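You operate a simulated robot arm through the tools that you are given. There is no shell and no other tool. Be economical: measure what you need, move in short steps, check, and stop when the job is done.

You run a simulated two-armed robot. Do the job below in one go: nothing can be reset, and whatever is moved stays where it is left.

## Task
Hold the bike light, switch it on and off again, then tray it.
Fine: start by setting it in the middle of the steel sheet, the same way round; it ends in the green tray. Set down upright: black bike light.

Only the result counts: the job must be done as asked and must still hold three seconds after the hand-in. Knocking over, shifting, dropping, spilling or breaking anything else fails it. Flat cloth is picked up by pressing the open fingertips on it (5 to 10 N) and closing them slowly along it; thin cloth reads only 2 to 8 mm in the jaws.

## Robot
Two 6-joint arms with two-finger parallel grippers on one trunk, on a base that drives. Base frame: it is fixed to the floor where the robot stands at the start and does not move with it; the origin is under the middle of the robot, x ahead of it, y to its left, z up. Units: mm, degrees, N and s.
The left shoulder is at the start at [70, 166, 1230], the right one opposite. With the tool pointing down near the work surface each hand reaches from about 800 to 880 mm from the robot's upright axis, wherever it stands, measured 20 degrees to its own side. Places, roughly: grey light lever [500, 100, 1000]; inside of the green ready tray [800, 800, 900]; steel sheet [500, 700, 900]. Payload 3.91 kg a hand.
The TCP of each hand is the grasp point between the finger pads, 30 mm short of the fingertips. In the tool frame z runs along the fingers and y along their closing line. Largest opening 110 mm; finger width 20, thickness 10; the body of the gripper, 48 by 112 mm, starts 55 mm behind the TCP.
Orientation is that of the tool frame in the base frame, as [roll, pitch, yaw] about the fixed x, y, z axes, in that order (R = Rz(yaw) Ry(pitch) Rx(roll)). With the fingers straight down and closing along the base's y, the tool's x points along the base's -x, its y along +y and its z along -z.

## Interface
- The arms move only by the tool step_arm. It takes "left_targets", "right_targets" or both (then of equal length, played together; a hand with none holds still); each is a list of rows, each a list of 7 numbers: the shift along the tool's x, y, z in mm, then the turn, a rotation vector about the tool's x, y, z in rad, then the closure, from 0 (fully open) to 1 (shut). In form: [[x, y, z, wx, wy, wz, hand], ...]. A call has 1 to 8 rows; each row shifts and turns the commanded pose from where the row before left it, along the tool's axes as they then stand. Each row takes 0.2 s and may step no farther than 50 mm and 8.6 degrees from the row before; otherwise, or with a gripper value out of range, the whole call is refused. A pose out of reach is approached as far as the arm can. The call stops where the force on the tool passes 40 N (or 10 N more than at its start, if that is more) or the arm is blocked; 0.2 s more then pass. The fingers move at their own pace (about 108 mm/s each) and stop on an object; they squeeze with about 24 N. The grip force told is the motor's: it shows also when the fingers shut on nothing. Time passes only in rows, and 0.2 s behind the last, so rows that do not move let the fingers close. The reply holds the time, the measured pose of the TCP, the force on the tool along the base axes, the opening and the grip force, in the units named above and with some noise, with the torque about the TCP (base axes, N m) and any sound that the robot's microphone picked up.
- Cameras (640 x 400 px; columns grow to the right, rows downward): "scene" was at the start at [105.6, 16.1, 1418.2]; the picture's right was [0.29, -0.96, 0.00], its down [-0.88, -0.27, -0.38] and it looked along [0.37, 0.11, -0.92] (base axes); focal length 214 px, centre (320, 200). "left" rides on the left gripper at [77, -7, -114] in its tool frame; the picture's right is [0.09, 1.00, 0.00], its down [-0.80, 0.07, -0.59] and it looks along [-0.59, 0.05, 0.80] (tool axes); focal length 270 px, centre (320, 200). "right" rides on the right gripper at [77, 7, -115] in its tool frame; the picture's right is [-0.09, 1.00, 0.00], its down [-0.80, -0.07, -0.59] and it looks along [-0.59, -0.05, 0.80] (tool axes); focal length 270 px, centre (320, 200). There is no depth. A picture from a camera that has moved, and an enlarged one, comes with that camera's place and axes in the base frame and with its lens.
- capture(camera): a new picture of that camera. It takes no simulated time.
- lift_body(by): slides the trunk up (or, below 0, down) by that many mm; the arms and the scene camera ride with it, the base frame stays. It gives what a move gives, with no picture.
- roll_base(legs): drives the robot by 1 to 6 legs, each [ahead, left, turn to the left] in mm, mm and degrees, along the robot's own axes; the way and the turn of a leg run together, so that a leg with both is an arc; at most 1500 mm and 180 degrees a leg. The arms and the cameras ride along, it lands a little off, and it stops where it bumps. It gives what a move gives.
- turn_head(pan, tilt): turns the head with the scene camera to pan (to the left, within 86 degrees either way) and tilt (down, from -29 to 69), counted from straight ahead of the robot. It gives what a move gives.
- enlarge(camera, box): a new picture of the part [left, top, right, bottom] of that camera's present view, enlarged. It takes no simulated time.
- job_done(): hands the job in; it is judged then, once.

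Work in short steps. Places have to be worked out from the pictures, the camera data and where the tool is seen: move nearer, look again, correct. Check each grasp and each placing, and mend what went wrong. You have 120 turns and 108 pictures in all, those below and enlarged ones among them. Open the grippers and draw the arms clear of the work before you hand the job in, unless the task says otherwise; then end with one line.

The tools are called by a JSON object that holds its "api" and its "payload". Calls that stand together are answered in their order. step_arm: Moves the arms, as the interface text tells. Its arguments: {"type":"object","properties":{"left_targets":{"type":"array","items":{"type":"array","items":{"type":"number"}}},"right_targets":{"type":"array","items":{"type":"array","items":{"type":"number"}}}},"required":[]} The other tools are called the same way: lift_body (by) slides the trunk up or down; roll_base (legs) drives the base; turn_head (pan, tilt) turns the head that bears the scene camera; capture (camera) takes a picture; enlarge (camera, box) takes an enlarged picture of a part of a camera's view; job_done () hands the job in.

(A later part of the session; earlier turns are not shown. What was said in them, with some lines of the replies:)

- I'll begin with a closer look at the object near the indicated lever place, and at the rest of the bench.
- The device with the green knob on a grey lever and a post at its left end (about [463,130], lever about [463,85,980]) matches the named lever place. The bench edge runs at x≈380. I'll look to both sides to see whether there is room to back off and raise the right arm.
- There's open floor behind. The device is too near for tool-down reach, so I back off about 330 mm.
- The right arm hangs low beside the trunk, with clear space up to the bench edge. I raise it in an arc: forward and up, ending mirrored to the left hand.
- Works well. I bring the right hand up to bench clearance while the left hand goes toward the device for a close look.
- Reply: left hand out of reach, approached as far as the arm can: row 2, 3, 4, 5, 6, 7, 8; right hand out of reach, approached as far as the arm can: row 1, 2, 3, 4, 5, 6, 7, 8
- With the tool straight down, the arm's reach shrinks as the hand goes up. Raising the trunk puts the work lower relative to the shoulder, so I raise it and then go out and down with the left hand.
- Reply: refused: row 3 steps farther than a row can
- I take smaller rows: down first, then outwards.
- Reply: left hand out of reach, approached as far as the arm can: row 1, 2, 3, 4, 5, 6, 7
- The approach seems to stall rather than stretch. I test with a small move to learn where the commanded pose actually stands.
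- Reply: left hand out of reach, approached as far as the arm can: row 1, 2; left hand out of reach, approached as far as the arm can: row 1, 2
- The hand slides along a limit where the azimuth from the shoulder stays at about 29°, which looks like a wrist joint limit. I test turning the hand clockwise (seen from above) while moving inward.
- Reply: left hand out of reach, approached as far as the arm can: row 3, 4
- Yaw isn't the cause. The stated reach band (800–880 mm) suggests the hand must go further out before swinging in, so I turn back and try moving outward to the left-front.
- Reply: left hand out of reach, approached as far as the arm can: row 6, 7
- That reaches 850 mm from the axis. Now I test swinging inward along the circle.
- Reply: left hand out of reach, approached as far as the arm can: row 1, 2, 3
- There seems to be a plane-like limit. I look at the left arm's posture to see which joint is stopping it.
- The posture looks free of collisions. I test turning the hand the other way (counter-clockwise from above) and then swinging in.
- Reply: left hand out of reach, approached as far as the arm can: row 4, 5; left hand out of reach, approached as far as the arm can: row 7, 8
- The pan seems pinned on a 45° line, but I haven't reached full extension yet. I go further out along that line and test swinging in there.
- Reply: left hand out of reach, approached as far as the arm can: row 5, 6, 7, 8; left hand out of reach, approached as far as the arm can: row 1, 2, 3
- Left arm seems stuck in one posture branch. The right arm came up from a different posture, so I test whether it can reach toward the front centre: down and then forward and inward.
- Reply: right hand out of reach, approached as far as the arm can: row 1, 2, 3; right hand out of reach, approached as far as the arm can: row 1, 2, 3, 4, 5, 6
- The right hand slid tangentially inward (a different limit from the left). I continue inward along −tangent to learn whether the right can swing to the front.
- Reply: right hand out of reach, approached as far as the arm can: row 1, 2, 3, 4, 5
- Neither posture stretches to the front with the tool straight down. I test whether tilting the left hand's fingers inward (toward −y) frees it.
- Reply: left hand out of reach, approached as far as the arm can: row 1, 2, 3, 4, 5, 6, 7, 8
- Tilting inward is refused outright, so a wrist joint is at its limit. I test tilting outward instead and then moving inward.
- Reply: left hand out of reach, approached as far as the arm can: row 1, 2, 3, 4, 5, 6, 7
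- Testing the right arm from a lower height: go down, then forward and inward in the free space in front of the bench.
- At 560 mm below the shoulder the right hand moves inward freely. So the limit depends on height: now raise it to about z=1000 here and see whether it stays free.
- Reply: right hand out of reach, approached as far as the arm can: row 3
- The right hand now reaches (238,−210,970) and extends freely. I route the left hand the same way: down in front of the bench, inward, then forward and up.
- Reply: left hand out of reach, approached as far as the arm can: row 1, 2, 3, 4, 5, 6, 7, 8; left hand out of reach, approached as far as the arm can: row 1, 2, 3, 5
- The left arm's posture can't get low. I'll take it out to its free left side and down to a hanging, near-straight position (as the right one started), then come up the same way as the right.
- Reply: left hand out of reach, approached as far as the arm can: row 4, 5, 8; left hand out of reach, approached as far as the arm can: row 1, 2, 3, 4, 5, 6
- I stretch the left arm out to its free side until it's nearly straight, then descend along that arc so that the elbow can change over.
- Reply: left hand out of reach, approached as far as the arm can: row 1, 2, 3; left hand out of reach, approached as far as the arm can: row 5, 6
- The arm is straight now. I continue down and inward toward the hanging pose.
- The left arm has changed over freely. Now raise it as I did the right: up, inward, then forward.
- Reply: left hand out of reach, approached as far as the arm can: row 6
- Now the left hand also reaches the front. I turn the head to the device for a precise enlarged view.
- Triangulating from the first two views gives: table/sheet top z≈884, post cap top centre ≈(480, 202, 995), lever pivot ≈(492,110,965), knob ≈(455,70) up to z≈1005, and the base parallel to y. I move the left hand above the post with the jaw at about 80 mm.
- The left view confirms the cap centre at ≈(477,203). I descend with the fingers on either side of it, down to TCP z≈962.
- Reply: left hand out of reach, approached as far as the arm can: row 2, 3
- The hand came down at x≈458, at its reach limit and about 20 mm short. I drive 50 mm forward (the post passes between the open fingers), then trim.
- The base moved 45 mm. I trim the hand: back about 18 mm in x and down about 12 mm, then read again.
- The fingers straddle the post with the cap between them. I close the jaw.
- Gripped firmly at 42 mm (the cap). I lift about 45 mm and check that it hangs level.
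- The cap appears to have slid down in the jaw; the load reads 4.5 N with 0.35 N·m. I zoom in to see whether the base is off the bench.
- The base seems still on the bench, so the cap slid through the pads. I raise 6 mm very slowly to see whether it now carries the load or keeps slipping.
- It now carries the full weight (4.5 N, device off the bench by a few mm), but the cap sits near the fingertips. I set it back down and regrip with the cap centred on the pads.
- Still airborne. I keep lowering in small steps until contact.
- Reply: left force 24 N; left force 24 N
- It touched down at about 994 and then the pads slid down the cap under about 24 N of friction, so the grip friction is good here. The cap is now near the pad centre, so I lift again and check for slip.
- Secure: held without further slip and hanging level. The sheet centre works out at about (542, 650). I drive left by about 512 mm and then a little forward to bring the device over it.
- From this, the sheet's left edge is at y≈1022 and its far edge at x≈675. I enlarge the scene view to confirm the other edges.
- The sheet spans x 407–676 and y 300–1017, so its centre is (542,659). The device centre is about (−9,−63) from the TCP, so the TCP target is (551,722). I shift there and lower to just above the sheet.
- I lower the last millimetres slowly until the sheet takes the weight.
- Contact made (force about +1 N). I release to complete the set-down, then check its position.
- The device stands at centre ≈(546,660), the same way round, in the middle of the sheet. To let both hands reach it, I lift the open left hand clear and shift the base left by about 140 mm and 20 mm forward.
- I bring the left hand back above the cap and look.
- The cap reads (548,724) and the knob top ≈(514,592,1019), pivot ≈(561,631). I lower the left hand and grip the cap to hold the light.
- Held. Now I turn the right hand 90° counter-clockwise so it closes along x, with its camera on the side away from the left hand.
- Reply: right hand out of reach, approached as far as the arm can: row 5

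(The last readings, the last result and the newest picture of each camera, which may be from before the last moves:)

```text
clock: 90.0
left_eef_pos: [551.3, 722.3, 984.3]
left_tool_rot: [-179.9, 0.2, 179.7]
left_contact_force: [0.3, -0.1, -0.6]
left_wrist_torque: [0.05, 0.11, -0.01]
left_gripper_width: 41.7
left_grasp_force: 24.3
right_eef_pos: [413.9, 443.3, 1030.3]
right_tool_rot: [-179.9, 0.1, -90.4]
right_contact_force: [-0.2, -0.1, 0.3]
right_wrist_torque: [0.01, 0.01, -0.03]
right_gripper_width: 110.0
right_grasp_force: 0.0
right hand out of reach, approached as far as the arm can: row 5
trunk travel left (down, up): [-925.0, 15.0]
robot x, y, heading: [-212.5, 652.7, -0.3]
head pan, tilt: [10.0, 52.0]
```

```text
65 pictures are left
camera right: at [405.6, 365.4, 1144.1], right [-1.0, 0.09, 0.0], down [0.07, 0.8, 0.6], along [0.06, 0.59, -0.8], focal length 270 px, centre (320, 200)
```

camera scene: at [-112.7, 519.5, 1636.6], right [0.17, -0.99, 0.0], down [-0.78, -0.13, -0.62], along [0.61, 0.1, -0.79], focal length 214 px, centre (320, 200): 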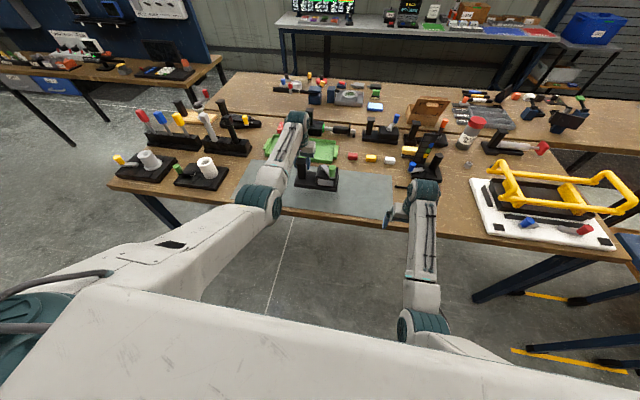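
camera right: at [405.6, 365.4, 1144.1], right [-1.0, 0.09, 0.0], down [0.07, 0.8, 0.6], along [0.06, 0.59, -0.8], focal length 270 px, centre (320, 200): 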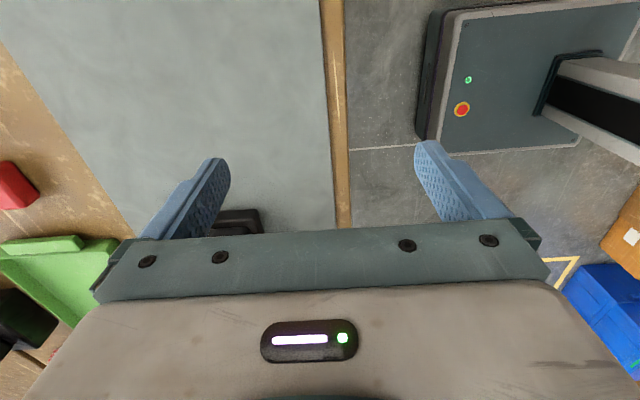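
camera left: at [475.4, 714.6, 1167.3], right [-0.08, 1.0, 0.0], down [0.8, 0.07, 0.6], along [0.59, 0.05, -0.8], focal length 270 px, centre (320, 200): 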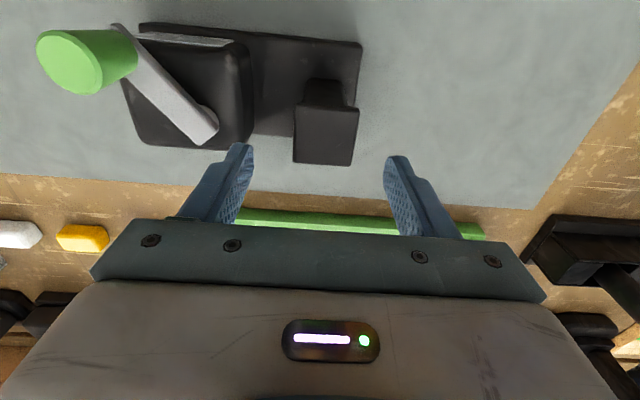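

I move the right hand toward the knob, staying above it.

{"api": "step_arm", "payload": {"right_targets": [[-20, -27, -8, 0, 0, 0, 0], [-20, -27, -8, 0, 0, 0, 0], [-20, -27, -8, 0, 0, 0, 0], [-22, -19, -8, 0, 0, 0, 0], [0, 0, 0, 0, 0, 0, 0.4]]}}

{"api": "capture", "payload": {"camera": "right"}}

{"api": "enlarge", "payload": {"camera": "scene", "box": [240, 120, 440, 245]}}

```text
clock: 91.2
left_eef_pos: [550.4, 722.2, 983.5]
left_tool_rot: [-179.9, 0.0, 179.9]
left_contact_force: [0.0, 1.1, 0.1]
left_wrist_torque: [-0.06, 0.05, 0.03]
left_gripper_width: 41.7
left_grasp_force: 24.2
right_eef_pos: [512.7, 523.1, 1064.3]
right_tool_rot: [-179.9, 0.3, -90.4]
right_contact_force: [-0.1, -0.8, 0.1]
right_wrist_torque: [-0.01, 0.0, -0.03]
right_gripper_width: 66.2
right_grasp_force: 0.0
trunk travel left (down, up): [-925.0, 15.0]
robot x, y, heading: [-215.6, 653.3, -0.4]
head pan, tilt: [10.0, 52.0]
```

```text
64 pictures are left
camera right: at [505.6, 445.9, 1176.8], right [-1.0, 0.1, 0.0], down [0.08, 0.8, 0.6], along [0.06, 0.59, -0.8], focal length 270 px, centre (320, 200)
```

right: 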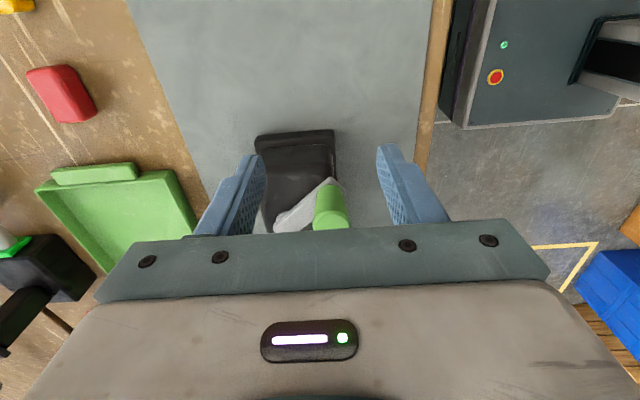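

```text
3.20 times, centred on (340, 182) of scene
camera zoom: at [-86.4, 663.9, 1636.2], right [0.17, -0.99, 0.0], down [-0.78, -0.13, -0.62], along [0.61, 0.1, -0.79], focal length 686 px, centre (256, 256)
```

zoom: 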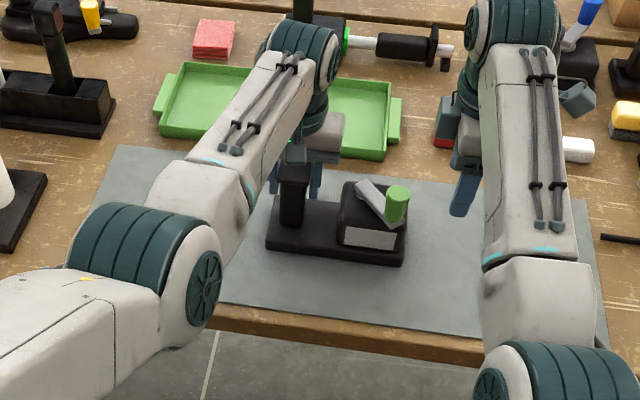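

The knob (x≈512, y≈589) lines up with the jaw. I move +67 mm in y and look before descending.

{"api": "step_arm", "payload": {"right_targets": [[-35, 0, 0, 0, 0, 0, 0.4], [-32, 0, 0, 0, 0, 0, 0.4], [0, 0, 0, 0, 0, 0, 0.4]]}}

{"api": "capture", "payload": {"camera": "right"}}

{"api": "capture", "payload": {"camera": "left"}}

```text
clock: 92.0
left_eef_pos: [549.7, 722.6, 983.4]
left_tool_rot: [-179.9, 0.0, 179.7]
left_contact_force: [-0.8, 0.4, -0.2]
left_wrist_torque: [-0.2, 0.04, -0.12]
left_gripper_width: 41.9
left_grasp_force: 23.9
right_eef_pos: [514.4, 589.3, 1063.7]
right_tool_rot: [-180.0, 0.2, -90.5]
right_contact_force: [-0.9, 0.8, -0.4]
right_wrist_torque: [0.0, -0.04, 0.02]
right_gripper_width: 65.7
right_grasp_force: 0.0
trunk travel left (down, up): [-925.0, 15.0]
robot x, y, heading: [-213.1, 652.8, -0.4]
head pan, tilt: [10.0, 52.0]
```

```text
62 pictures are left
camera right: at [506.1, 512.1, 1177.5], right [-1.0, 0.1, 0.0], down [0.08, 0.8, 0.6], along [0.06, 0.59, -0.8], focal length 270 px, centre (320, 200)
```

right: 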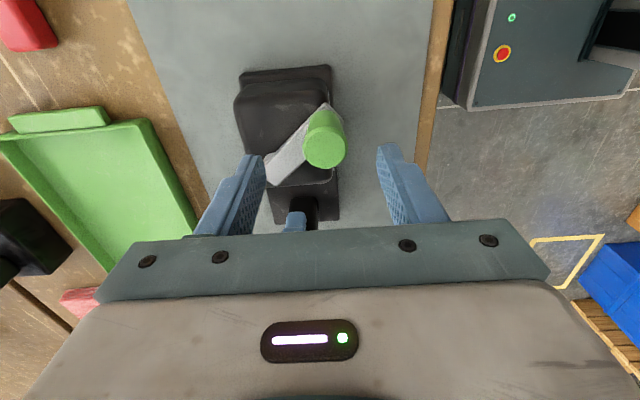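

```text
61 pictures are left
camera left: at [473.7, 716.2, 1097.6], right [-0.08, 1.0, 0.0], down [0.8, 0.07, 0.6], along [0.59, 0.05, -0.8], focal length 270 px, centre (320, 200)
```

left: 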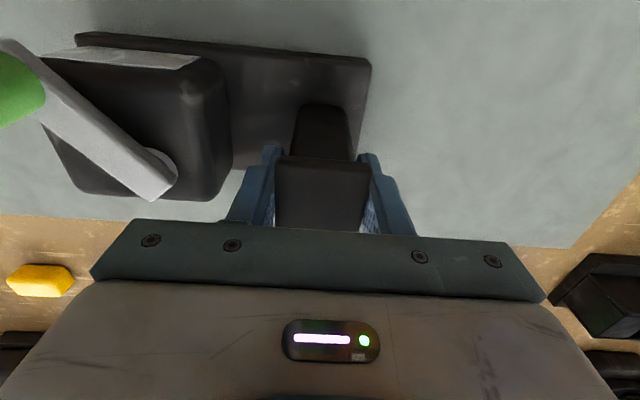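

The knob's centre is at (511,591), under the TCP. I descend 50 mm and close on it.

{"api": "step_arm", "payload": {"right_targets": [[-2, 3, 20, 0, 0, 0, 0.4], [0, 0, 20, 0, 0, 0, 0.4], [0, 0, 10, 0, 0, 0, 0.4], [0, 0, 0, 0, 0, 0, 0.6], [0, 0, 0, 0, 0, 0, 1], [0, 0, 0, 0, 0, 0, 1]]}}

{"api": "capture", "payload": {"camera": "right"}}

```text
clock: 93.4
left_eef_pos: [550.9, 722.6, 982.4]
left_tool_rot: [-179.9, 0.1, 179.8]
left_contact_force: [3.3, 1.3, 0.2]
left_wrist_torque: [-0.05, 0.23, 0.32]
left_gripper_width: 41.9
left_grasp_force: 24.4
right_eef_pos: [512.4, 592.7, 1015.1]
right_tool_rot: [-180.0, 0.2, -90.4]
right_contact_force: [-3.4, -1.5, 0.5]
right_wrist_torque: [0.04, 0.01, 0.08]
right_gripper_width: 29.0
right_grasp_force: 23.8
trunk travel left (down, up): [-925.0, 15.0]
robot x, y, heading: [-211.6, 651.6, -0.3]
head pan, tilt: [10.0, 52.0]
```

```text
60 pictures are left
camera right: at [503.8, 514.6, 1128.1], right [-1.0, 0.1, 0.0], down [0.08, 0.8, 0.6], along [0.06, 0.59, -0.8], focal length 270 px, centre (320, 200)
```

right: 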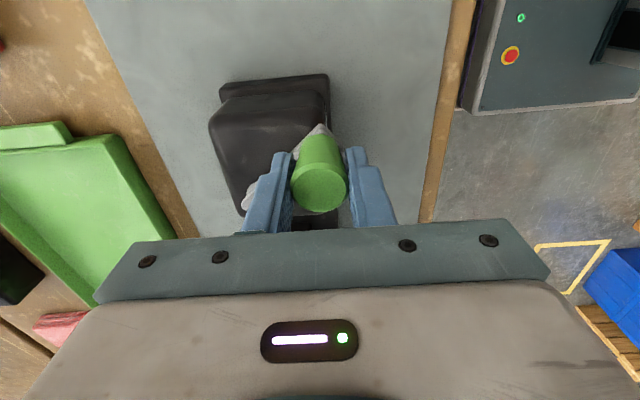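

The knob is gripped (29 mm). I test turning the lever counter-clockwise (seen from above) by about 8 mm and watch the forces.

{"api": "step_arm", "payload": {"right_targets": [[2.4, -1.9, 0, 0, 0, 0, 1], [2.4, -1.9, 0, 0, 0, 0, 1], [2.4, -1.9, 0, 0, 0, 0, 1]]}}

```text
clock: 94.2
left_eef_pos: [549.9, 722.6, 983.7]
left_tool_rot: [-179.9, 0.1, 179.7]
left_contact_force: [4.1, -1.1, -0.6]
left_wrist_torque: [-0.13, -0.36, 0.59]
left_gripper_width: 41.6
left_grasp_force: 23.9
right_eef_pos: [518.4, 585.5, 1015.6]
right_tool_rot: [-179.9, 0.2, -90.3]
right_contact_force: [-4.0, 1.3, 3.2]
right_wrist_torque: [0.13, 0.02, 0.12]
right_gripper_width: 28.6
right_grasp_force: 23.9
trunk travel left (down, up): [-925.0, 15.0]
robot x, y, heading: [-213.0, 651.3, -0.2]
head pan, tilt: [10.0, 52.0]
```

It turns easily (about 4 N). I continue along the arc.

{"api": "step_arm", "payload": {"right_targets": [[4.2, -5, 0, 0, 0, 0, 1], [3.7, -5.4, 0, 0, 0, 0, 1], [3, -5.8, 0, 0, 0, 0, 1], [2.5, -6.1, 0, 0, 0, 0, 1]]}}

{"api": "capture", "payload": {"camera": "left"}}

{"api": "enlarge", "payload": {"camera": "scene", "box": [260, 130, 400, 220]}}

```text
clock: 95.2
left_eef_pos: [550.2, 722.7, 982.8]
left_tool_rot: [-179.8, 0.2, 179.8]
left_contact_force: [6.8, -1.8, 0.4]
left_wrist_torque: [-0.24, 0.1, 0.6]
left_gripper_width: 42.9
left_grasp_force: 24.3
right_eef_pos: [540.7, 570.6, 1014.1]
right_tool_rot: [-179.9, 0.1, -90.4]
right_contact_force: [-7.5, -0.3, 0.5]
right_wrist_torque: [0.0, -0.01, 0.36]
right_gripper_width: 28.8
right_grasp_force: 24.4
trunk travel left (down, up): [-925.0, 15.0]
robot x, y, heading: [-207.5, 650.6, -0.2]
head pan, tilt: [10.0, 52.0]
```

```text
59 pictures are left
camera left: at [473.8, 716.4, 1097.9], right [-0.08, 1.0, 0.0], down [0.8, 0.07, 0.6], along [0.59, 0.05, -0.8], focal length 270 px, centre (320, 200)
```

left: 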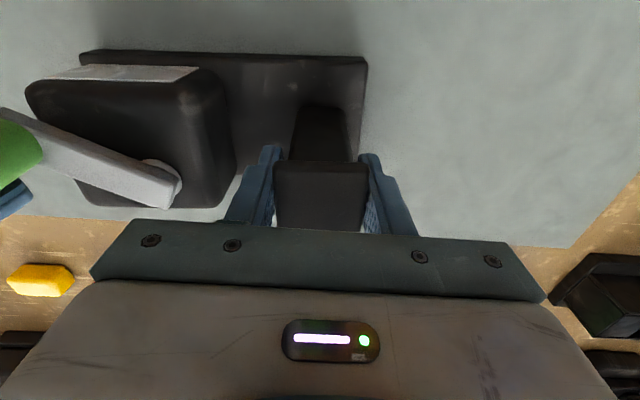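

```text
4.44 times, centred on (330, 175) of scene
camera zoom: at [-86.6, 664.3, 1636.2], right [0.17, -0.99, 0.0], down [-0.78, -0.13, -0.62], along [0.61, 0.1, -0.79], focal length 953 px, centre (276, 311)
```

zoom: 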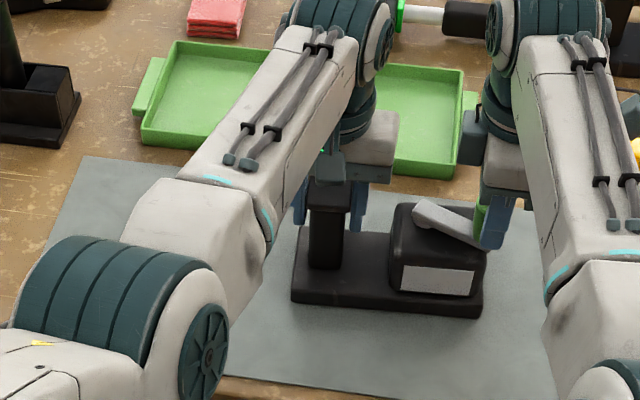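

The lever is turning, but the light has yawed a few degrees in the left grip. I press the knob down lightly to add friction under the box, and go on along the arc.

{"api": "step_arm", "payload": {"right_targets": [[0, 0, 3, 0, 0, 0, 1], [1, -6.5, 0, 0, 0, 0, 1], [1.1, -6.4, 0, 0, 0, 0, 1], [0.4, -6.6, 0, 0, 0, 0, 1], [-0.3, -6.5, 0, 0, 0, 0, 1]]}}

{"api": "capture", "payload": {"camera": "left"}}

{"api": "enlarge", "payload": {"camera": "scene", "box": [260, 130, 400, 220]}}

```text
clock: 96.4
left_eef_pos: [548.9, 722.9, 985.0]
left_tool_rot: [-179.9, 0.1, 179.8]
left_contact_force: [6.8, 4.9, -0.3]
left_wrist_torque: [-0.03, 0.17, 0.91]
left_gripper_width: 43.7
left_grasp_force: 24.2
right_eef_pos: [565.1, 568.8, 1012.3]
right_tool_rot: [-179.9, 0.2, -90.5]
right_contact_force: [-8.3, -4.7, 6.6]
right_wrist_torque: [0.02, 0.05, -0.01]
right_gripper_width: 27.8
right_grasp_force: 23.9
trunk travel left (down, up): [-925.0, 15.0]
robot x, y, heading: [-213.6, 649.5, -0.3]
head pan, tilt: [10.0, 52.0]
```

```text
57 pictures are left
camera left: at [472.9, 716.9, 1098.4], right [-0.08, 1.0, 0.0], down [0.8, 0.07, 0.6], along [0.6, 0.05, -0.8], focal length 270 px, centre (320, 200)
```

left: 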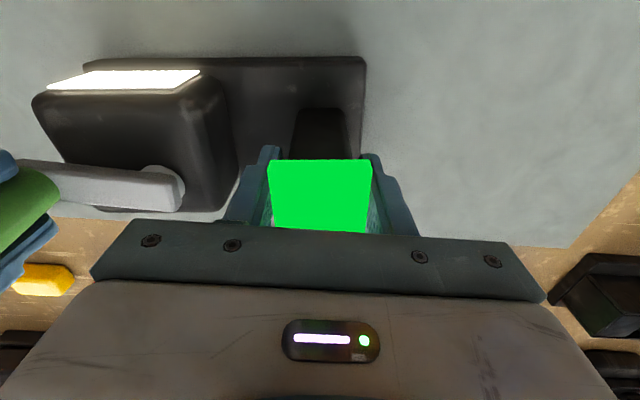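

```text
4.44 times, centred on (330, 175) of scene
camera zoom: at [-88.0, 664.8, 1636.3], right [0.17, -0.99, 0.0], down [-0.78, -0.13, -0.62], along [0.61, 0.1, -0.79], focal length 953 px, centre (276, 311)
```

zoom: 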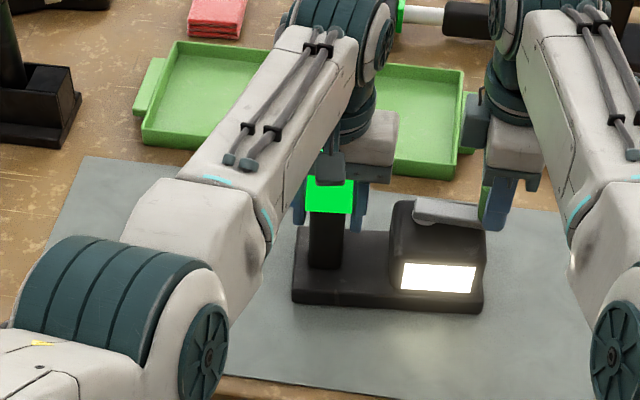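

The lamp glows and the cap has turned green: it's on. After a short dwell I turn the lever back along the same arc.

{"api": "step_arm", "payload": {"right_targets": [[0, 0, 0, 0, 0, 0, 1], [0, 0, 0, 0, 0, 0, 1], [0.3, 6.5, 0, 0, 0, 0, 1], [-0.4, 6.6, 0, 0, 0, 0, 1], [-1.1, 6.4, 0, 0, 0, 0, 1], [-1, 6.5, 0, 0, 0, 0, 1], [-2.5, 6.1, 0, 0, 0, 0, 1]]}}

{"api": "step_arm", "payload": {"right_targets": [[-3, 5.8, 0, 0, 0, 0, 1], [-3.7, 5.4, 0, 0, 0, 0, 1], [-4.2, 5, 0, 0, 0, 0, 1], [-2.4, 1.9, 0, 0, 0, 0, 1], [-2.4, 1.9, 0, 0, 0, 0, 1], [-2.4, 1.9, 0, 0, 0, 0, 1]]}}

{"api": "capture", "payload": {"camera": "left"}}

{"api": "enlarge", "payload": {"camera": "scene", "box": [260, 130, 400, 220]}}

```text
clock: 98.0
left_eef_pos: [548.9, 723.2, 984.2]
left_tool_rot: [-179.9, 0.1, 179.8]
left_contact_force: [-3.9, 6.2, 1.6]
left_wrist_torque: [0.11, 0.34, -0.44]
left_gripper_width: 42.4
left_grasp_force: 23.7
right_eef_pos: [531.8, 573.9, 1011.7]
right_tool_rot: [-179.9, 0.3, -90.4]
right_contact_force: [2.1, -6.6, 4.1]
right_wrist_torque: [0.09, 0.03, -0.17]
right_gripper_width: 28.9
right_grasp_force: 23.7
trunk travel left (down, up): [-925.0, 15.0]
robot x, y, heading: [-214.0, 651.7, -0.1]
head pan, tilt: [10.0, 52.0]
```

```text
clock: 99.4
left_eef_pos: [550.4, 723.2, 984.0]
left_tool_rot: [-179.9, 0.1, 179.8]
left_contact_force: [-3.8, 6.9, 0.6]
left_wrist_torque: [0.05, 0.03, -0.38]
left_gripper_width: 42.3
left_grasp_force: 23.6
right_eef_pos: [512.1, 591.2, 1011.6]
right_tool_rot: [-180.0, 0.1, -90.5]
right_contact_force: [2.5, -8.1, 3.8]
right_wrist_torque: [-0.3, 0.05, -0.34]
right_gripper_width: 28.6
right_grasp_force: 23.6
trunk travel left (down, up): [-925.0, 15.0]
robot x, y, heading: [-209.4, 655.1, 0.1]
head pan, tilt: [10.0, 52.0]
```

```text
55 pictures are left
camera left: at [473.5, 716.5, 1097.6], right [-0.08, 1.0, 0.0], down [0.8, 0.07, 0.6], along [0.59, 0.05, -0.8], focal length 270 px, centre (320, 200)
```

left: 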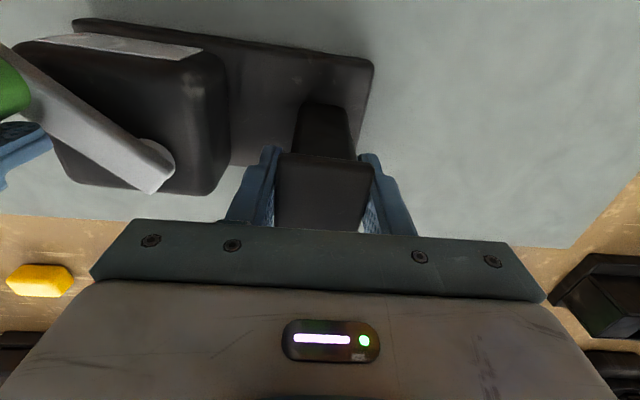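

```text
4.44 times, centred on (330, 175) of scene
camera zoom: at [-86.9, 664.3, 1636.2], right [0.17, -0.99, 0.0], down [-0.78, -0.13, -0.62], along [0.61, 0.1, -0.79], focal length 953 px, centre (276, 311)
```

zoom: 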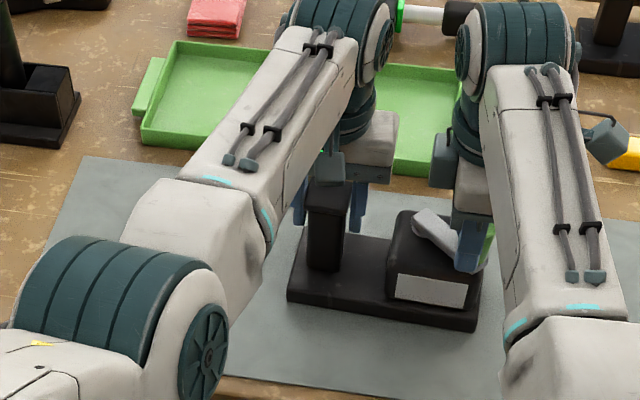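

The lamp is off again. The lever is a few degrees short of its original angle because the base yawed slightly, so I press a touch more and push about 7 mm further toward the off stop.

{"api": "step_arm", "payload": {"right_targets": [[0, 0, 3, 0, 0, 0, 1], [-2, 1.8, 0, 0, 0, 0, 1], [-2, 1.8, 0, 0, 0, 0, 1], [-2, 1.8, 0, 0, 0, 0, 1]]}}

{"api": "capture", "payload": {"camera": "left"}}

```text
clock: 100.4
left_eef_pos: [549.3, 722.9, 983.8]
left_tool_rot: [-179.7, 0.3, 179.8]
left_contact_force: [-5.5, 5.6, -0.1]
left_wrist_torque: [0.21, -0.25, -0.57]
left_gripper_width: 42.6
left_grasp_force: 23.9
right_eef_pos: [506.3, 600.5, 1009.3]
right_tool_rot: [-179.9, 0.3, -90.4]
right_contact_force: [4.5, -3.6, 11.1]
right_wrist_torque: [-0.06, 0.11, -0.26]
right_gripper_width: 28.9
right_grasp_force: 24.4
trunk travel left (down, up): [-925.0, 15.0]
robot x, y, heading: [-210.1, 653.2, -0.2]
head pan, tilt: [10.0, 52.0]
```

```text
53 pictures are left
camera left: at [472.9, 716.9, 1098.3], right [-0.08, 1.0, 0.0], down [0.8, 0.07, 0.6], along [0.59, 0.05, -0.8], focal length 270 px, centre (320, 200)
```

left: 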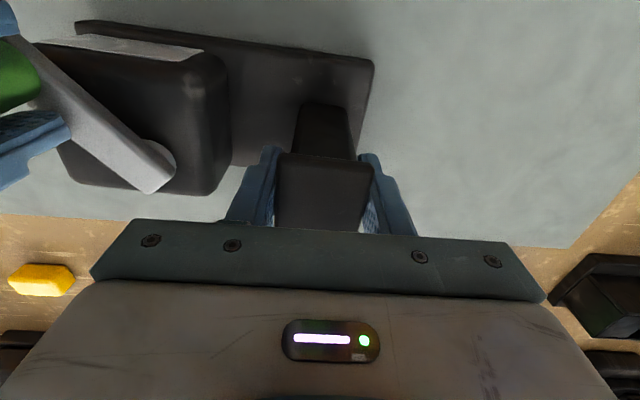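

The lever's back at its off position with the lamp dark. I open the right hand, lift it, and withdraw it to the right.

{"api": "step_arm", "payload": {"right_targets": [[0, 0, -3, 0, 0, 0, 0.8], [0, 0, 0, 0, 0, 0, 0.4], [0, 0, 0, 0, 0, 0, 0.4], [0, 0, -25, 0, 0, 0, 0.4], [0, 0, -25, 0, 0, 0, 0.4], [35, 0, 0, 0, 0, 0, 0.4], [45, 0, 0, 0, 0, 0, 0.4], [45, 0, 0, 0, 0, 0, 0.4]]}}

{"api": "enlarge", "payload": {"camera": "scene", "box": [240, 100, 440, 225]}}

{"api": "capture", "payload": {"camera": "left"}}

```text
clock: 102.2
left_eef_pos: [550.1, 721.8, 985.7]
left_tool_rot: [179.9, 0.2, 179.8]
left_contact_force: [-0.6, 1.2, 0.1]
left_wrist_torque: [-0.05, -0.1, -0.08]
left_gripper_width: 41.9
left_grasp_force: 24.0
right_eef_pos: [504.3, 470.6, 1061.0]
right_tool_rot: [-179.9, 0.3, -90.2]
right_contact_force: [-0.2, 0.0, -0.6]
right_wrist_torque: [-0.01, 0.01, 0.03]
right_gripper_width: 66.1
right_grasp_force: 0.1
trunk travel left (down, up): [-925.0, 15.0]
robot x, y, heading: [-215.6, 649.7, -0.1]
head pan, tilt: [10.0, 52.0]
```

```text
3.20 times, centred on (340, 162) of scene
camera zoom: at [-86.7, 662.3, 1636.3], right [0.17, -0.99, 0.0], down [-0.78, -0.13, -0.62], along [0.61, 0.11, -0.79], focal length 686 px, centre (256, 320)
```

zoom: 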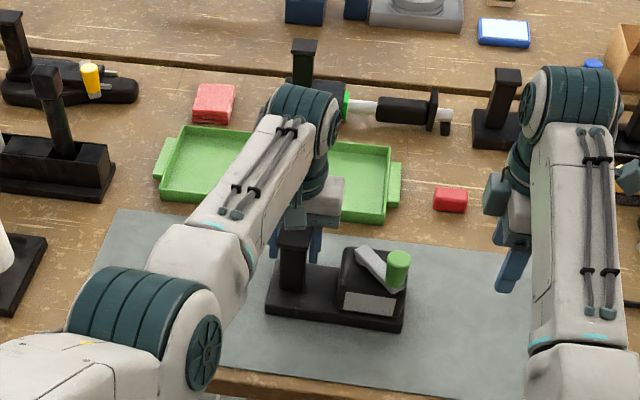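

```text
51 pictures are left
camera left: at [473.5, 715.3, 1097.8], right [-0.08, 1.0, 0.0], down [0.8, 0.07, 0.6], along [0.59, 0.05, -0.8], focal length 270 px, centre (320, 200)
```

left: 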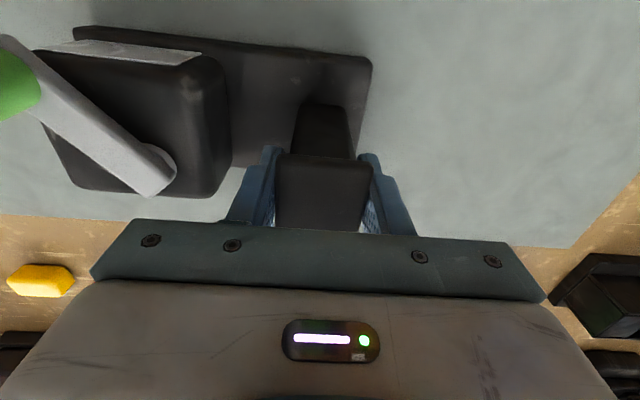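

All as wanted: light off and standing near its original angle. The tray spans x≈695–877, y≈597–955, with its centre ≈(788,776). I lift the light 60 mm with the left hand.

{"api": "step_arm", "payload": {"left_targets": [[0, 0, -4, 0, 0, 0, 1], [0, 0, -8, 0, 0, 0, 1], [0, 0, -12, 0, 0, 0, 1], [0, 0, -18, 0, 0, 0, 1], [0, 0, -18, 0, 0, 0, 1], [0, 0, 0, 0, 0, 0, 1]]}}

{"api": "capture", "payload": {"camera": "left"}}

```text
clock: 103.6
left_eef_pos: [551.3, 723.5, 1043.2]
left_tool_rot: [-179.9, 0.0, 179.8]
left_contact_force: [0.4, -0.2, -3.8]
left_wrist_torque: [0.34, -0.03, -0.02]
left_gripper_width: 41.6
left_grasp_force: 24.0
right_eef_pos: [506.4, 471.2, 1061.1]
right_tool_rot: [-180.0, 0.2, -90.5]
right_contact_force: [0.0, -0.6, 0.2]
right_wrist_torque: [0.0, 0.03, 0.0]
right_gripper_width: 65.9
right_grasp_force: 0.1
trunk travel left (down, up): [-925.0, 15.0]
robot x, y, heading: [-210.7, 652.0, -0.1]
head pan, tilt: [10.0, 52.0]
```

```text
50 pictures are left
camera left: at [474.4, 717.0, 1156.7], right [-0.08, 1.0, 0.0], down [0.8, 0.07, 0.59], along [0.59, 0.05, -0.8], focal length 270 px, centre (320, 200)
```

left: 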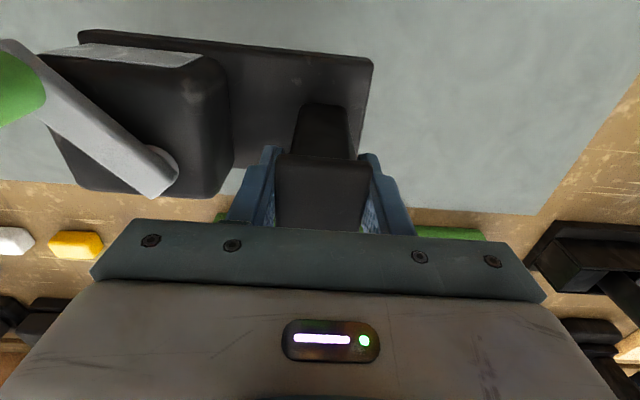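

Held well. I shift it left 116 mm with the arm, then drive forward in stages.

{"api": "step_arm", "payload": {"left_targets": [[0, 29, 0, 0, 0, 0, 1], [0, 29, 0, 0, 0, 0, 1], [0, 29, 0, 0, 0, 0, 1], [0, 29, 0, 0, 0, 0, 1]]}}

{"api": "roll_base", "payload": {"legs": [[130, 0, 0]]}}

{"api": "capture", "payload": {"camera": "scene"}}

```text
clock: 104.6
left_eef_pos: [551.6, 840.1, 1041.8]
left_tool_rot: [-179.8, 0.1, 179.7]
left_contact_force: [0.1, 0.3, -4.6]
left_wrist_torque: [0.35, -0.03, 0.0]
left_gripper_width: 41.8
left_grasp_force: 24.1
right_eef_pos: [505.3, 473.5, 1059.7]
right_tool_rot: [-180.0, 0.1, -90.3]
right_contact_force: [-1.3, 0.9, -0.9]
right_wrist_torque: [-0.02, 0.01, 0.0]
right_gripper_width: 66.1
right_grasp_force: 0.2
trunk travel left (down, up): [-925.0, 15.0]
robot x, y, heading: [-212.9, 655.2, -0.2]
head pan, tilt: [10.0, 52.0]
```

```text
clock: 105.9
left_eef_pos: [677.6, 838.1, 1044.6]
left_tool_rot: [-179.9, 0.3, 180.0]
left_contact_force: [-0.8, 0.2, -4.9]
left_wrist_torque: [0.33, -0.04, -0.01]
left_gripper_width: 41.7
left_grasp_force: 23.7
right_eef_pos: [633.6, 473.0, 1062.0]
right_tool_rot: [-179.7, 0.2, -90.4]
right_contact_force: [0.6, -0.3, 0.3]
right_wrist_torque: [0.03, 0.0, 0.0]
right_gripper_width: 66.1
right_grasp_force: 0.0
trunk travel left (down, up): [-925.0, 15.0]
robot x, y, heading: [-83.3, 647.9, -0.2]
head pan, tilt: [10.0, 52.0]
```

```text
49 pictures are left
camera scene: at [39.5, 664.6, 1636.6], right [0.17, -0.99, 0.0], down [-0.78, -0.13, -0.62], along [0.61, 0.1, -0.79], focal length 214 px, centre (320, 200)
```

scene: 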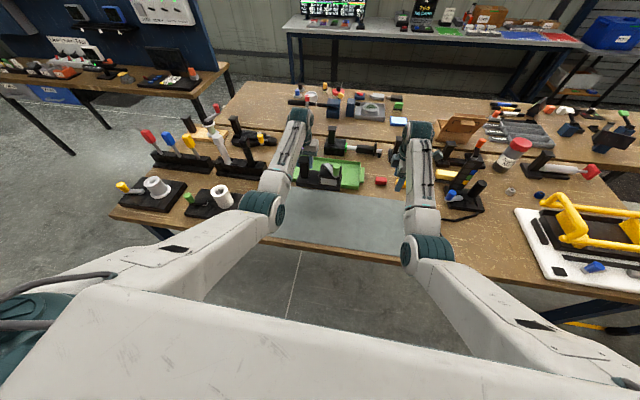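

Clear so far. I drive the remaining 113 mm.

{"api": "roll_base", "payload": {"legs": [[113, 0, 0]]}}

{"api": "turn_head", "payload": {"pan": 12, "tilt": 55}}

{"api": "enlarge", "payload": {"camera": "scene", "box": [200, 100, 440, 250]}}

{"api": "capture", "payload": {"camera": "left"}}

```text
clock: 107.1
left_eef_pos: [789.0, 837.0, 1045.5]
left_tool_rot: [-179.9, 0.3, 179.8]
left_contact_force: [-1.3, 0.0, -3.8]
left_wrist_torque: [0.36, -0.06, -0.02]
left_gripper_width: 41.7
left_grasp_force: 24.3
right_eef_pos: [744.4, 472.0, 1064.5]
right_tool_rot: [-179.8, 0.2, -90.4]
right_contact_force: [0.3, -0.7, -0.1]
right_wrist_torque: [-0.04, -0.05, 0.03]
right_gripper_width: 65.9
right_grasp_force: 0.1
trunk travel left (down, up): [-925.0, 15.0]
robot x, y, heading: [31.3, 651.6, -0.3]
head pan, tilt: [10.0, 52.0]
```

```text
clock: 107.7
left_eef_pos: [791.7, 837.9, 1043.5]
left_tool_rot: [-179.8, 0.2, 179.7]
left_contact_force: [0.4, 0.3, -4.9]
left_wrist_torque: [0.37, -0.02, 0.0]
left_gripper_width: 41.9
left_grasp_force: 23.9
right_eef_pos: [745.9, 471.0, 1061.7]
right_tool_rot: [-179.8, 0.2, -90.3]
right_contact_force: [-1.3, 0.8, 0.7]
right_wrist_torque: [0.03, -0.01, 0.0]
right_gripper_width: 66.0
right_grasp_force: 0.1
trunk travel left (down, up): [-925.0, 15.0]
robot x, y, heading: [33.0, 650.6, -0.3]
head pan, tilt: [12.0, 55.0]
```

```text
2.67 times, centred on (320, 175) of scene
camera zoom: at [149.6, 665.7, 1632.6], right [0.2, -0.98, 0.0], down [-0.8, -0.17, -0.57], along [0.56, 0.12, -0.82], focal length 572 px, centre (320, 267)
```

zoom: 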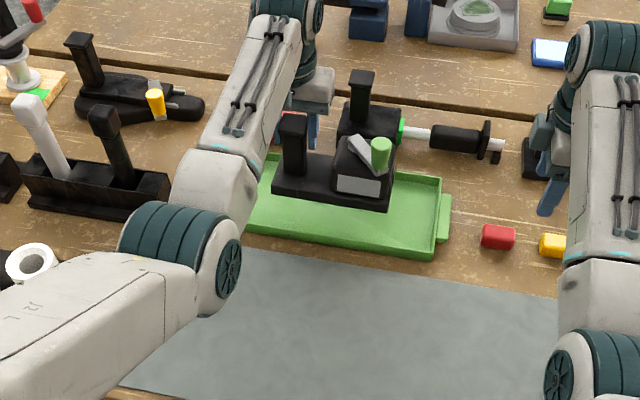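

```text
47 pictures are left
camera left: at [714.2, 831.8, 1157.9], right [-0.08, 1.0, 0.0], down [0.8, 0.07, 0.6], along [0.59, 0.05, -0.8], focal length 270 px, centre (320, 200)
```

left: 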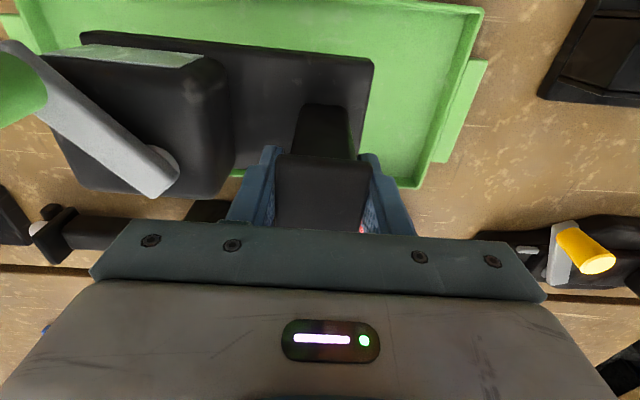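

The device is centred above the tray (tray x 710–875, y 597–956; device centre ≈(783,775)). I nudge it 6 mm forward and lower to just above the floor.

{"api": "step_arm", "payload": {"left_targets": [[-6, 2, 0, 0, 0, 0, 1], [0, 0, 12, 0, 0, 0, 1], [0, 0, 12, 0, 0, 0, 1], [0, 0, 12, 0, 0, 0, 1], [0, 0, 8, 0, 0, 0, 1], [0, 0, 0, 0, 0, 0, 1]]}}

{"api": "step_arm", "payload": {"left_targets": [[0, 0, 2, 0, 0, 0, 1], [0, 0, 2, 0, 0, 0, 1], [0, 0, 2, 0, 0, 0, 1]]}}

```text
clock: 109.1
left_eef_pos: [798.7, 841.0, 999.1]
left_tool_rot: [-179.8, 0.0, 179.8]
left_contact_force: [-0.4, 0.0, -4.7]
left_wrist_torque: [0.36, 0.0, -0.04]
left_gripper_width: 41.8
left_grasp_force: 24.4
right_eef_pos: [748.8, 470.9, 1060.3]
right_tool_rot: [179.9, 0.1, -90.4]
right_contact_force: [-0.2, 0.5, -0.1]
right_wrist_torque: [-0.01, 0.02, 0.04]
right_gripper_width: 65.9
right_grasp_force: 0.0
trunk travel left (down, up): [-925.0, 15.0]
robot x, y, heading: [30.2, 647.2, -0.2]
head pan, tilt: [12.0, 55.0]
```

```text
clock: 109.9
left_eef_pos: [799.3, 840.5, 992.8]
left_tool_rot: [-179.8, 0.0, 179.8]
left_contact_force: [0.8, -0.1, -4.8]
left_wrist_torque: [0.31, -0.02, 0.0]
left_gripper_width: 41.9
left_grasp_force: 24.0
right_eef_pos: [747.8, 471.8, 1060.9]
right_tool_rot: [179.9, 0.2, -90.5]
right_contact_force: [-0.4, 0.5, 0.2]
right_wrist_torque: [-0.01, 0.0, 0.02]
right_gripper_width: 65.9
right_grasp_force: 0.0
trunk travel left (down, up): [-925.0, 15.0]
robot x, y, heading: [29.8, 648.8, -0.4]
head pan, tilt: [12.0, 55.0]
```

Not in contact yet; I continue down slowly.

{"api": "step_arm", "payload": {"left_targets": [[0, 0, 2, 0, 0, 0, 1], [0, 0, 2, 0, 0, 0, 1], [0, 0, 1, 0, 0, 0, 1], [0, 0, 1, 0, 0, 0, 1]]}}

```text
clock: 110.9
left_eef_pos: [798.7, 840.7, 987.3]
left_tool_rot: [-180.0, 0.1, 179.8]
left_contact_force: [0.2, 2.3, 1.5]
left_wrist_torque: [-0.37, 0.19, -0.02]
left_gripper_width: 41.8
left_grasp_force: 24.5
right_eef_pos: [747.3, 473.0, 1061.5]
right_tool_rot: [-179.9, 0.3, -90.5]
right_contact_force: [0.8, 0.5, -0.4]
right_wrist_torque: [0.01, -0.03, 0.0]
right_gripper_width: 66.3
right_grasp_force: 0.0
trunk travel left (down, up): [-925.0, 15.0]
robot x, y, heading: [30.8, 653.7, -0.1]
head pan, tilt: [12.0, 55.0]
```

The tray floor has taken the weight. I release and look.

{"api": "step_arm", "payload": {"left_targets": [[0, 0, 0, 0, 0, 0, 0.5], [0, 0, 0, 0, 0, 0, 0.3], [0, 0, 0, 0, 0, 0, 0.3], [0, 0, -25, 0, 0, 0, 0.3], [0, 0, -30, 0, 0, 0, 0.3], [0, 0, -10, 0, 0, 0, 0.3]]}}

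{"api": "capture", "payload": {"camera": "left"}}

{"api": "enlarge", "payload": {"camera": "scene", "box": [250, 120, 410, 220]}}

```text
clock: 112.3
left_eef_pos: [798.5, 840.0, 1052.0]
left_tool_rot: [-179.9, 0.1, 179.8]
left_contact_force: [0.2, -0.4, 0.5]
left_wrist_torque: [0.0, 0.02, 0.01]
left_gripper_width: 76.9
left_grasp_force: 0.1
right_eef_pos: [748.3, 471.6, 1061.1]
right_tool_rot: [-179.8, 0.2, -90.4]
right_contact_force: [-0.6, -0.1, 0.6]
right_wrist_torque: [-0.01, -0.03, 0.01]
right_gripper_width: 66.0
right_grasp_force: 0.0
trunk travel left (down, up): [-925.0, 15.0]
robot x, y, heading: [29.0, 653.0, -0.4]
head pan, tilt: [12.0, 55.0]
```

```text
46 pictures are left
camera left: at [721.9, 833.7, 1166.1], right [-0.08, 1.0, 0.0], down [0.8, 0.07, 0.6], along [0.59, 0.05, -0.8], focal length 270 px, centre (320, 200)
```

left: 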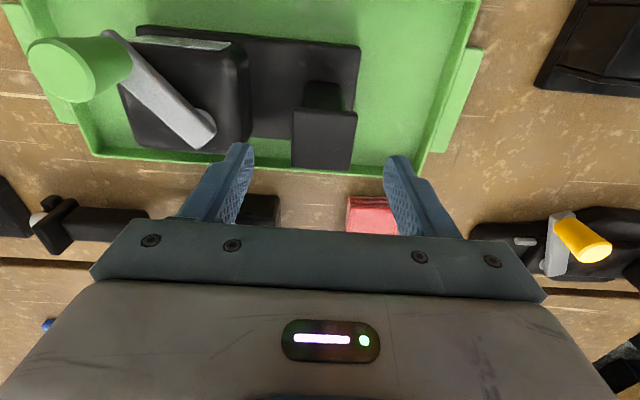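

```text
4.00 times, centred on (330, 170) of scene
camera zoom: at [152.2, 665.5, 1632.4], right [0.2, -0.98, 0.0], down [-0.8, -0.17, -0.57], along [0.56, 0.12, -0.82], focal length 858 px, centre (280, 320)
```

zoom: 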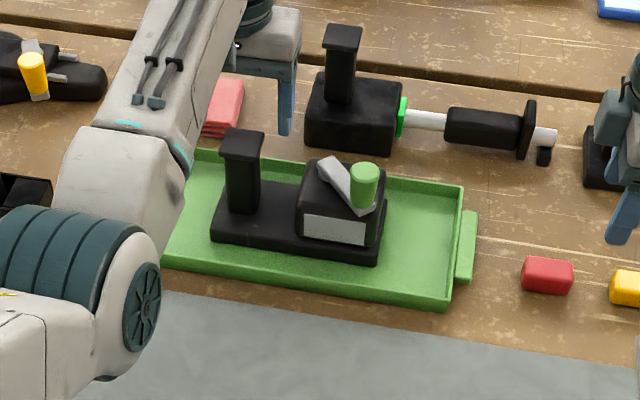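

The light stands flat and upright inside the tray, switched off, with nothing else disturbed. Both hands are above everything, so I back the robot away to draw the arms clear.

{"api": "roll_base", "payload": {"legs": [[-450, 0, 0]]}}

{"api": "turn_head", "payload": {"pan": 8, "tilt": 42}}

{"api": "capture", "payload": {"camera": "scene"}}

{"api": "enlarge", "payload": {"camera": "scene", "box": [200, 80, 400, 205]}}

```text
clock: 115.0
left_eef_pos: [354.3, 841.2, 1051.2]
left_tool_rot: [-179.8, 0.0, 179.5]
left_contact_force: [-0.1, 0.4, -0.3]
left_wrist_torque: [-0.02, 0.0, -0.01]
left_gripper_width: 77.0
left_grasp_force: 0.1
right_eef_pos: [303.8, 472.6, 1059.5]
right_tool_rot: [-179.9, 0.2, -90.5]
right_contact_force: [0.1, 0.3, 0.3]
right_wrist_torque: [0.0, 0.01, -0.03]
right_gripper_width: 66.1
right_grasp_force: 0.1
trunk travel left (down, up): [-925.0, 15.0]
robot x, y, heading: [-415.7, 654.7, -0.7]
head pan, tilt: [12.0, 55.0]
```

```text
clock: 115.8
left_eef_pos: [352.9, 838.8, 1052.5]
left_tool_rot: [-180.0, 0.0, 179.5]
left_contact_force: [0.3, 0.8, -0.4]
left_wrist_torque: [0.02, 0.03, 0.02]
left_gripper_width: 76.8
left_grasp_force: 0.1
right_eef_pos: [301.2, 471.7, 1061.9]
right_tool_rot: [-180.0, 0.1, -90.6]
right_contact_force: [0.4, 0.0, 0.1]
right_wrist_torque: [0.03, 0.03, -0.02]
right_gripper_width: 66.1
right_grasp_force: 0.1
trunk travel left (down, up): [-925.0, 15.0]
robot x, y, heading: [-414.9, 656.2, -0.4]
head pan, tilt: [8.0, 42.0]
```

```text
44 pictures are left
camera scene: at [-281.6, 664.4, 1650.1], right [0.13, -0.99, 0.0], down [-0.66, -0.09, -0.74], along [0.74, 0.1, -0.67], focal length 214 px, centre (320, 200)
```

scene: 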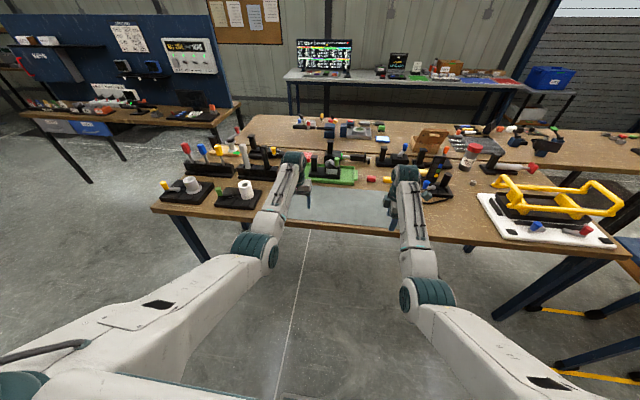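

```text
3.20 times, centred on (300, 142) of scene
camera zoom: at [-281.6, 664.4, 1650.1], right [0.13, -0.99, 0.0], down [-0.66, -0.09, -0.74], along [0.74, 0.1, -0.67], focal length 686 px, centre (384, 384)
```

zoom: 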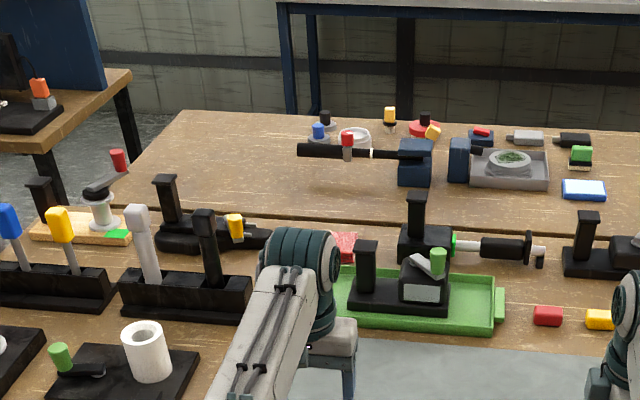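

The light sits upright and switched off in the green tray, everything else is where it was, and both hands are empty and clear. I open the grippers fully before handing in.

{"api": "step_arm", "payload": {"left_targets": [[0, 0, 0, 0, 0, 0, 0], [0, 0, 0, 0, 0, 0, 0]], "right_targets": [[0, 0, 0, 0, 0, 0, 0], [0, 0, 0, 0, 0, 0, 0]]}}

{"api": "job_done", "payload": {}}

```text
clock: 116.4
left_eef_pos: [353.0, 839.3, 1051.6]
left_tool_rot: [-179.9, 0.1, 179.5]
left_contact_force: [0.3, 0.1, -1.1]
left_wrist_torque: [0.02, -0.04, 0.0]
left_gripper_width: 110.2
left_grasp_force: 0.1
right_eef_pos: [301.7, 471.9, 1061.5]
right_tool_rot: [-179.9, 0.2, -90.6]
right_contact_force: [-0.1, -0.2, -0.4]
right_wrist_torque: [0.02, -0.02, -0.03]
right_gripper_width: 110.1
right_grasp_force: 0.1
trunk travel left (down, up): [-925.0, 15.0]
robot x, y, heading: [-415.3, 655.1, -0.8]
head pan, tilt: [8.0, 42.0]
```

```text
The job is handed in.
```

The job is handed in: I set the bike light in the middle of the steel sheet the same way round, held it while switching it on and off again (it swung a few degrees in the grip), and left it upright and off in the green tray.
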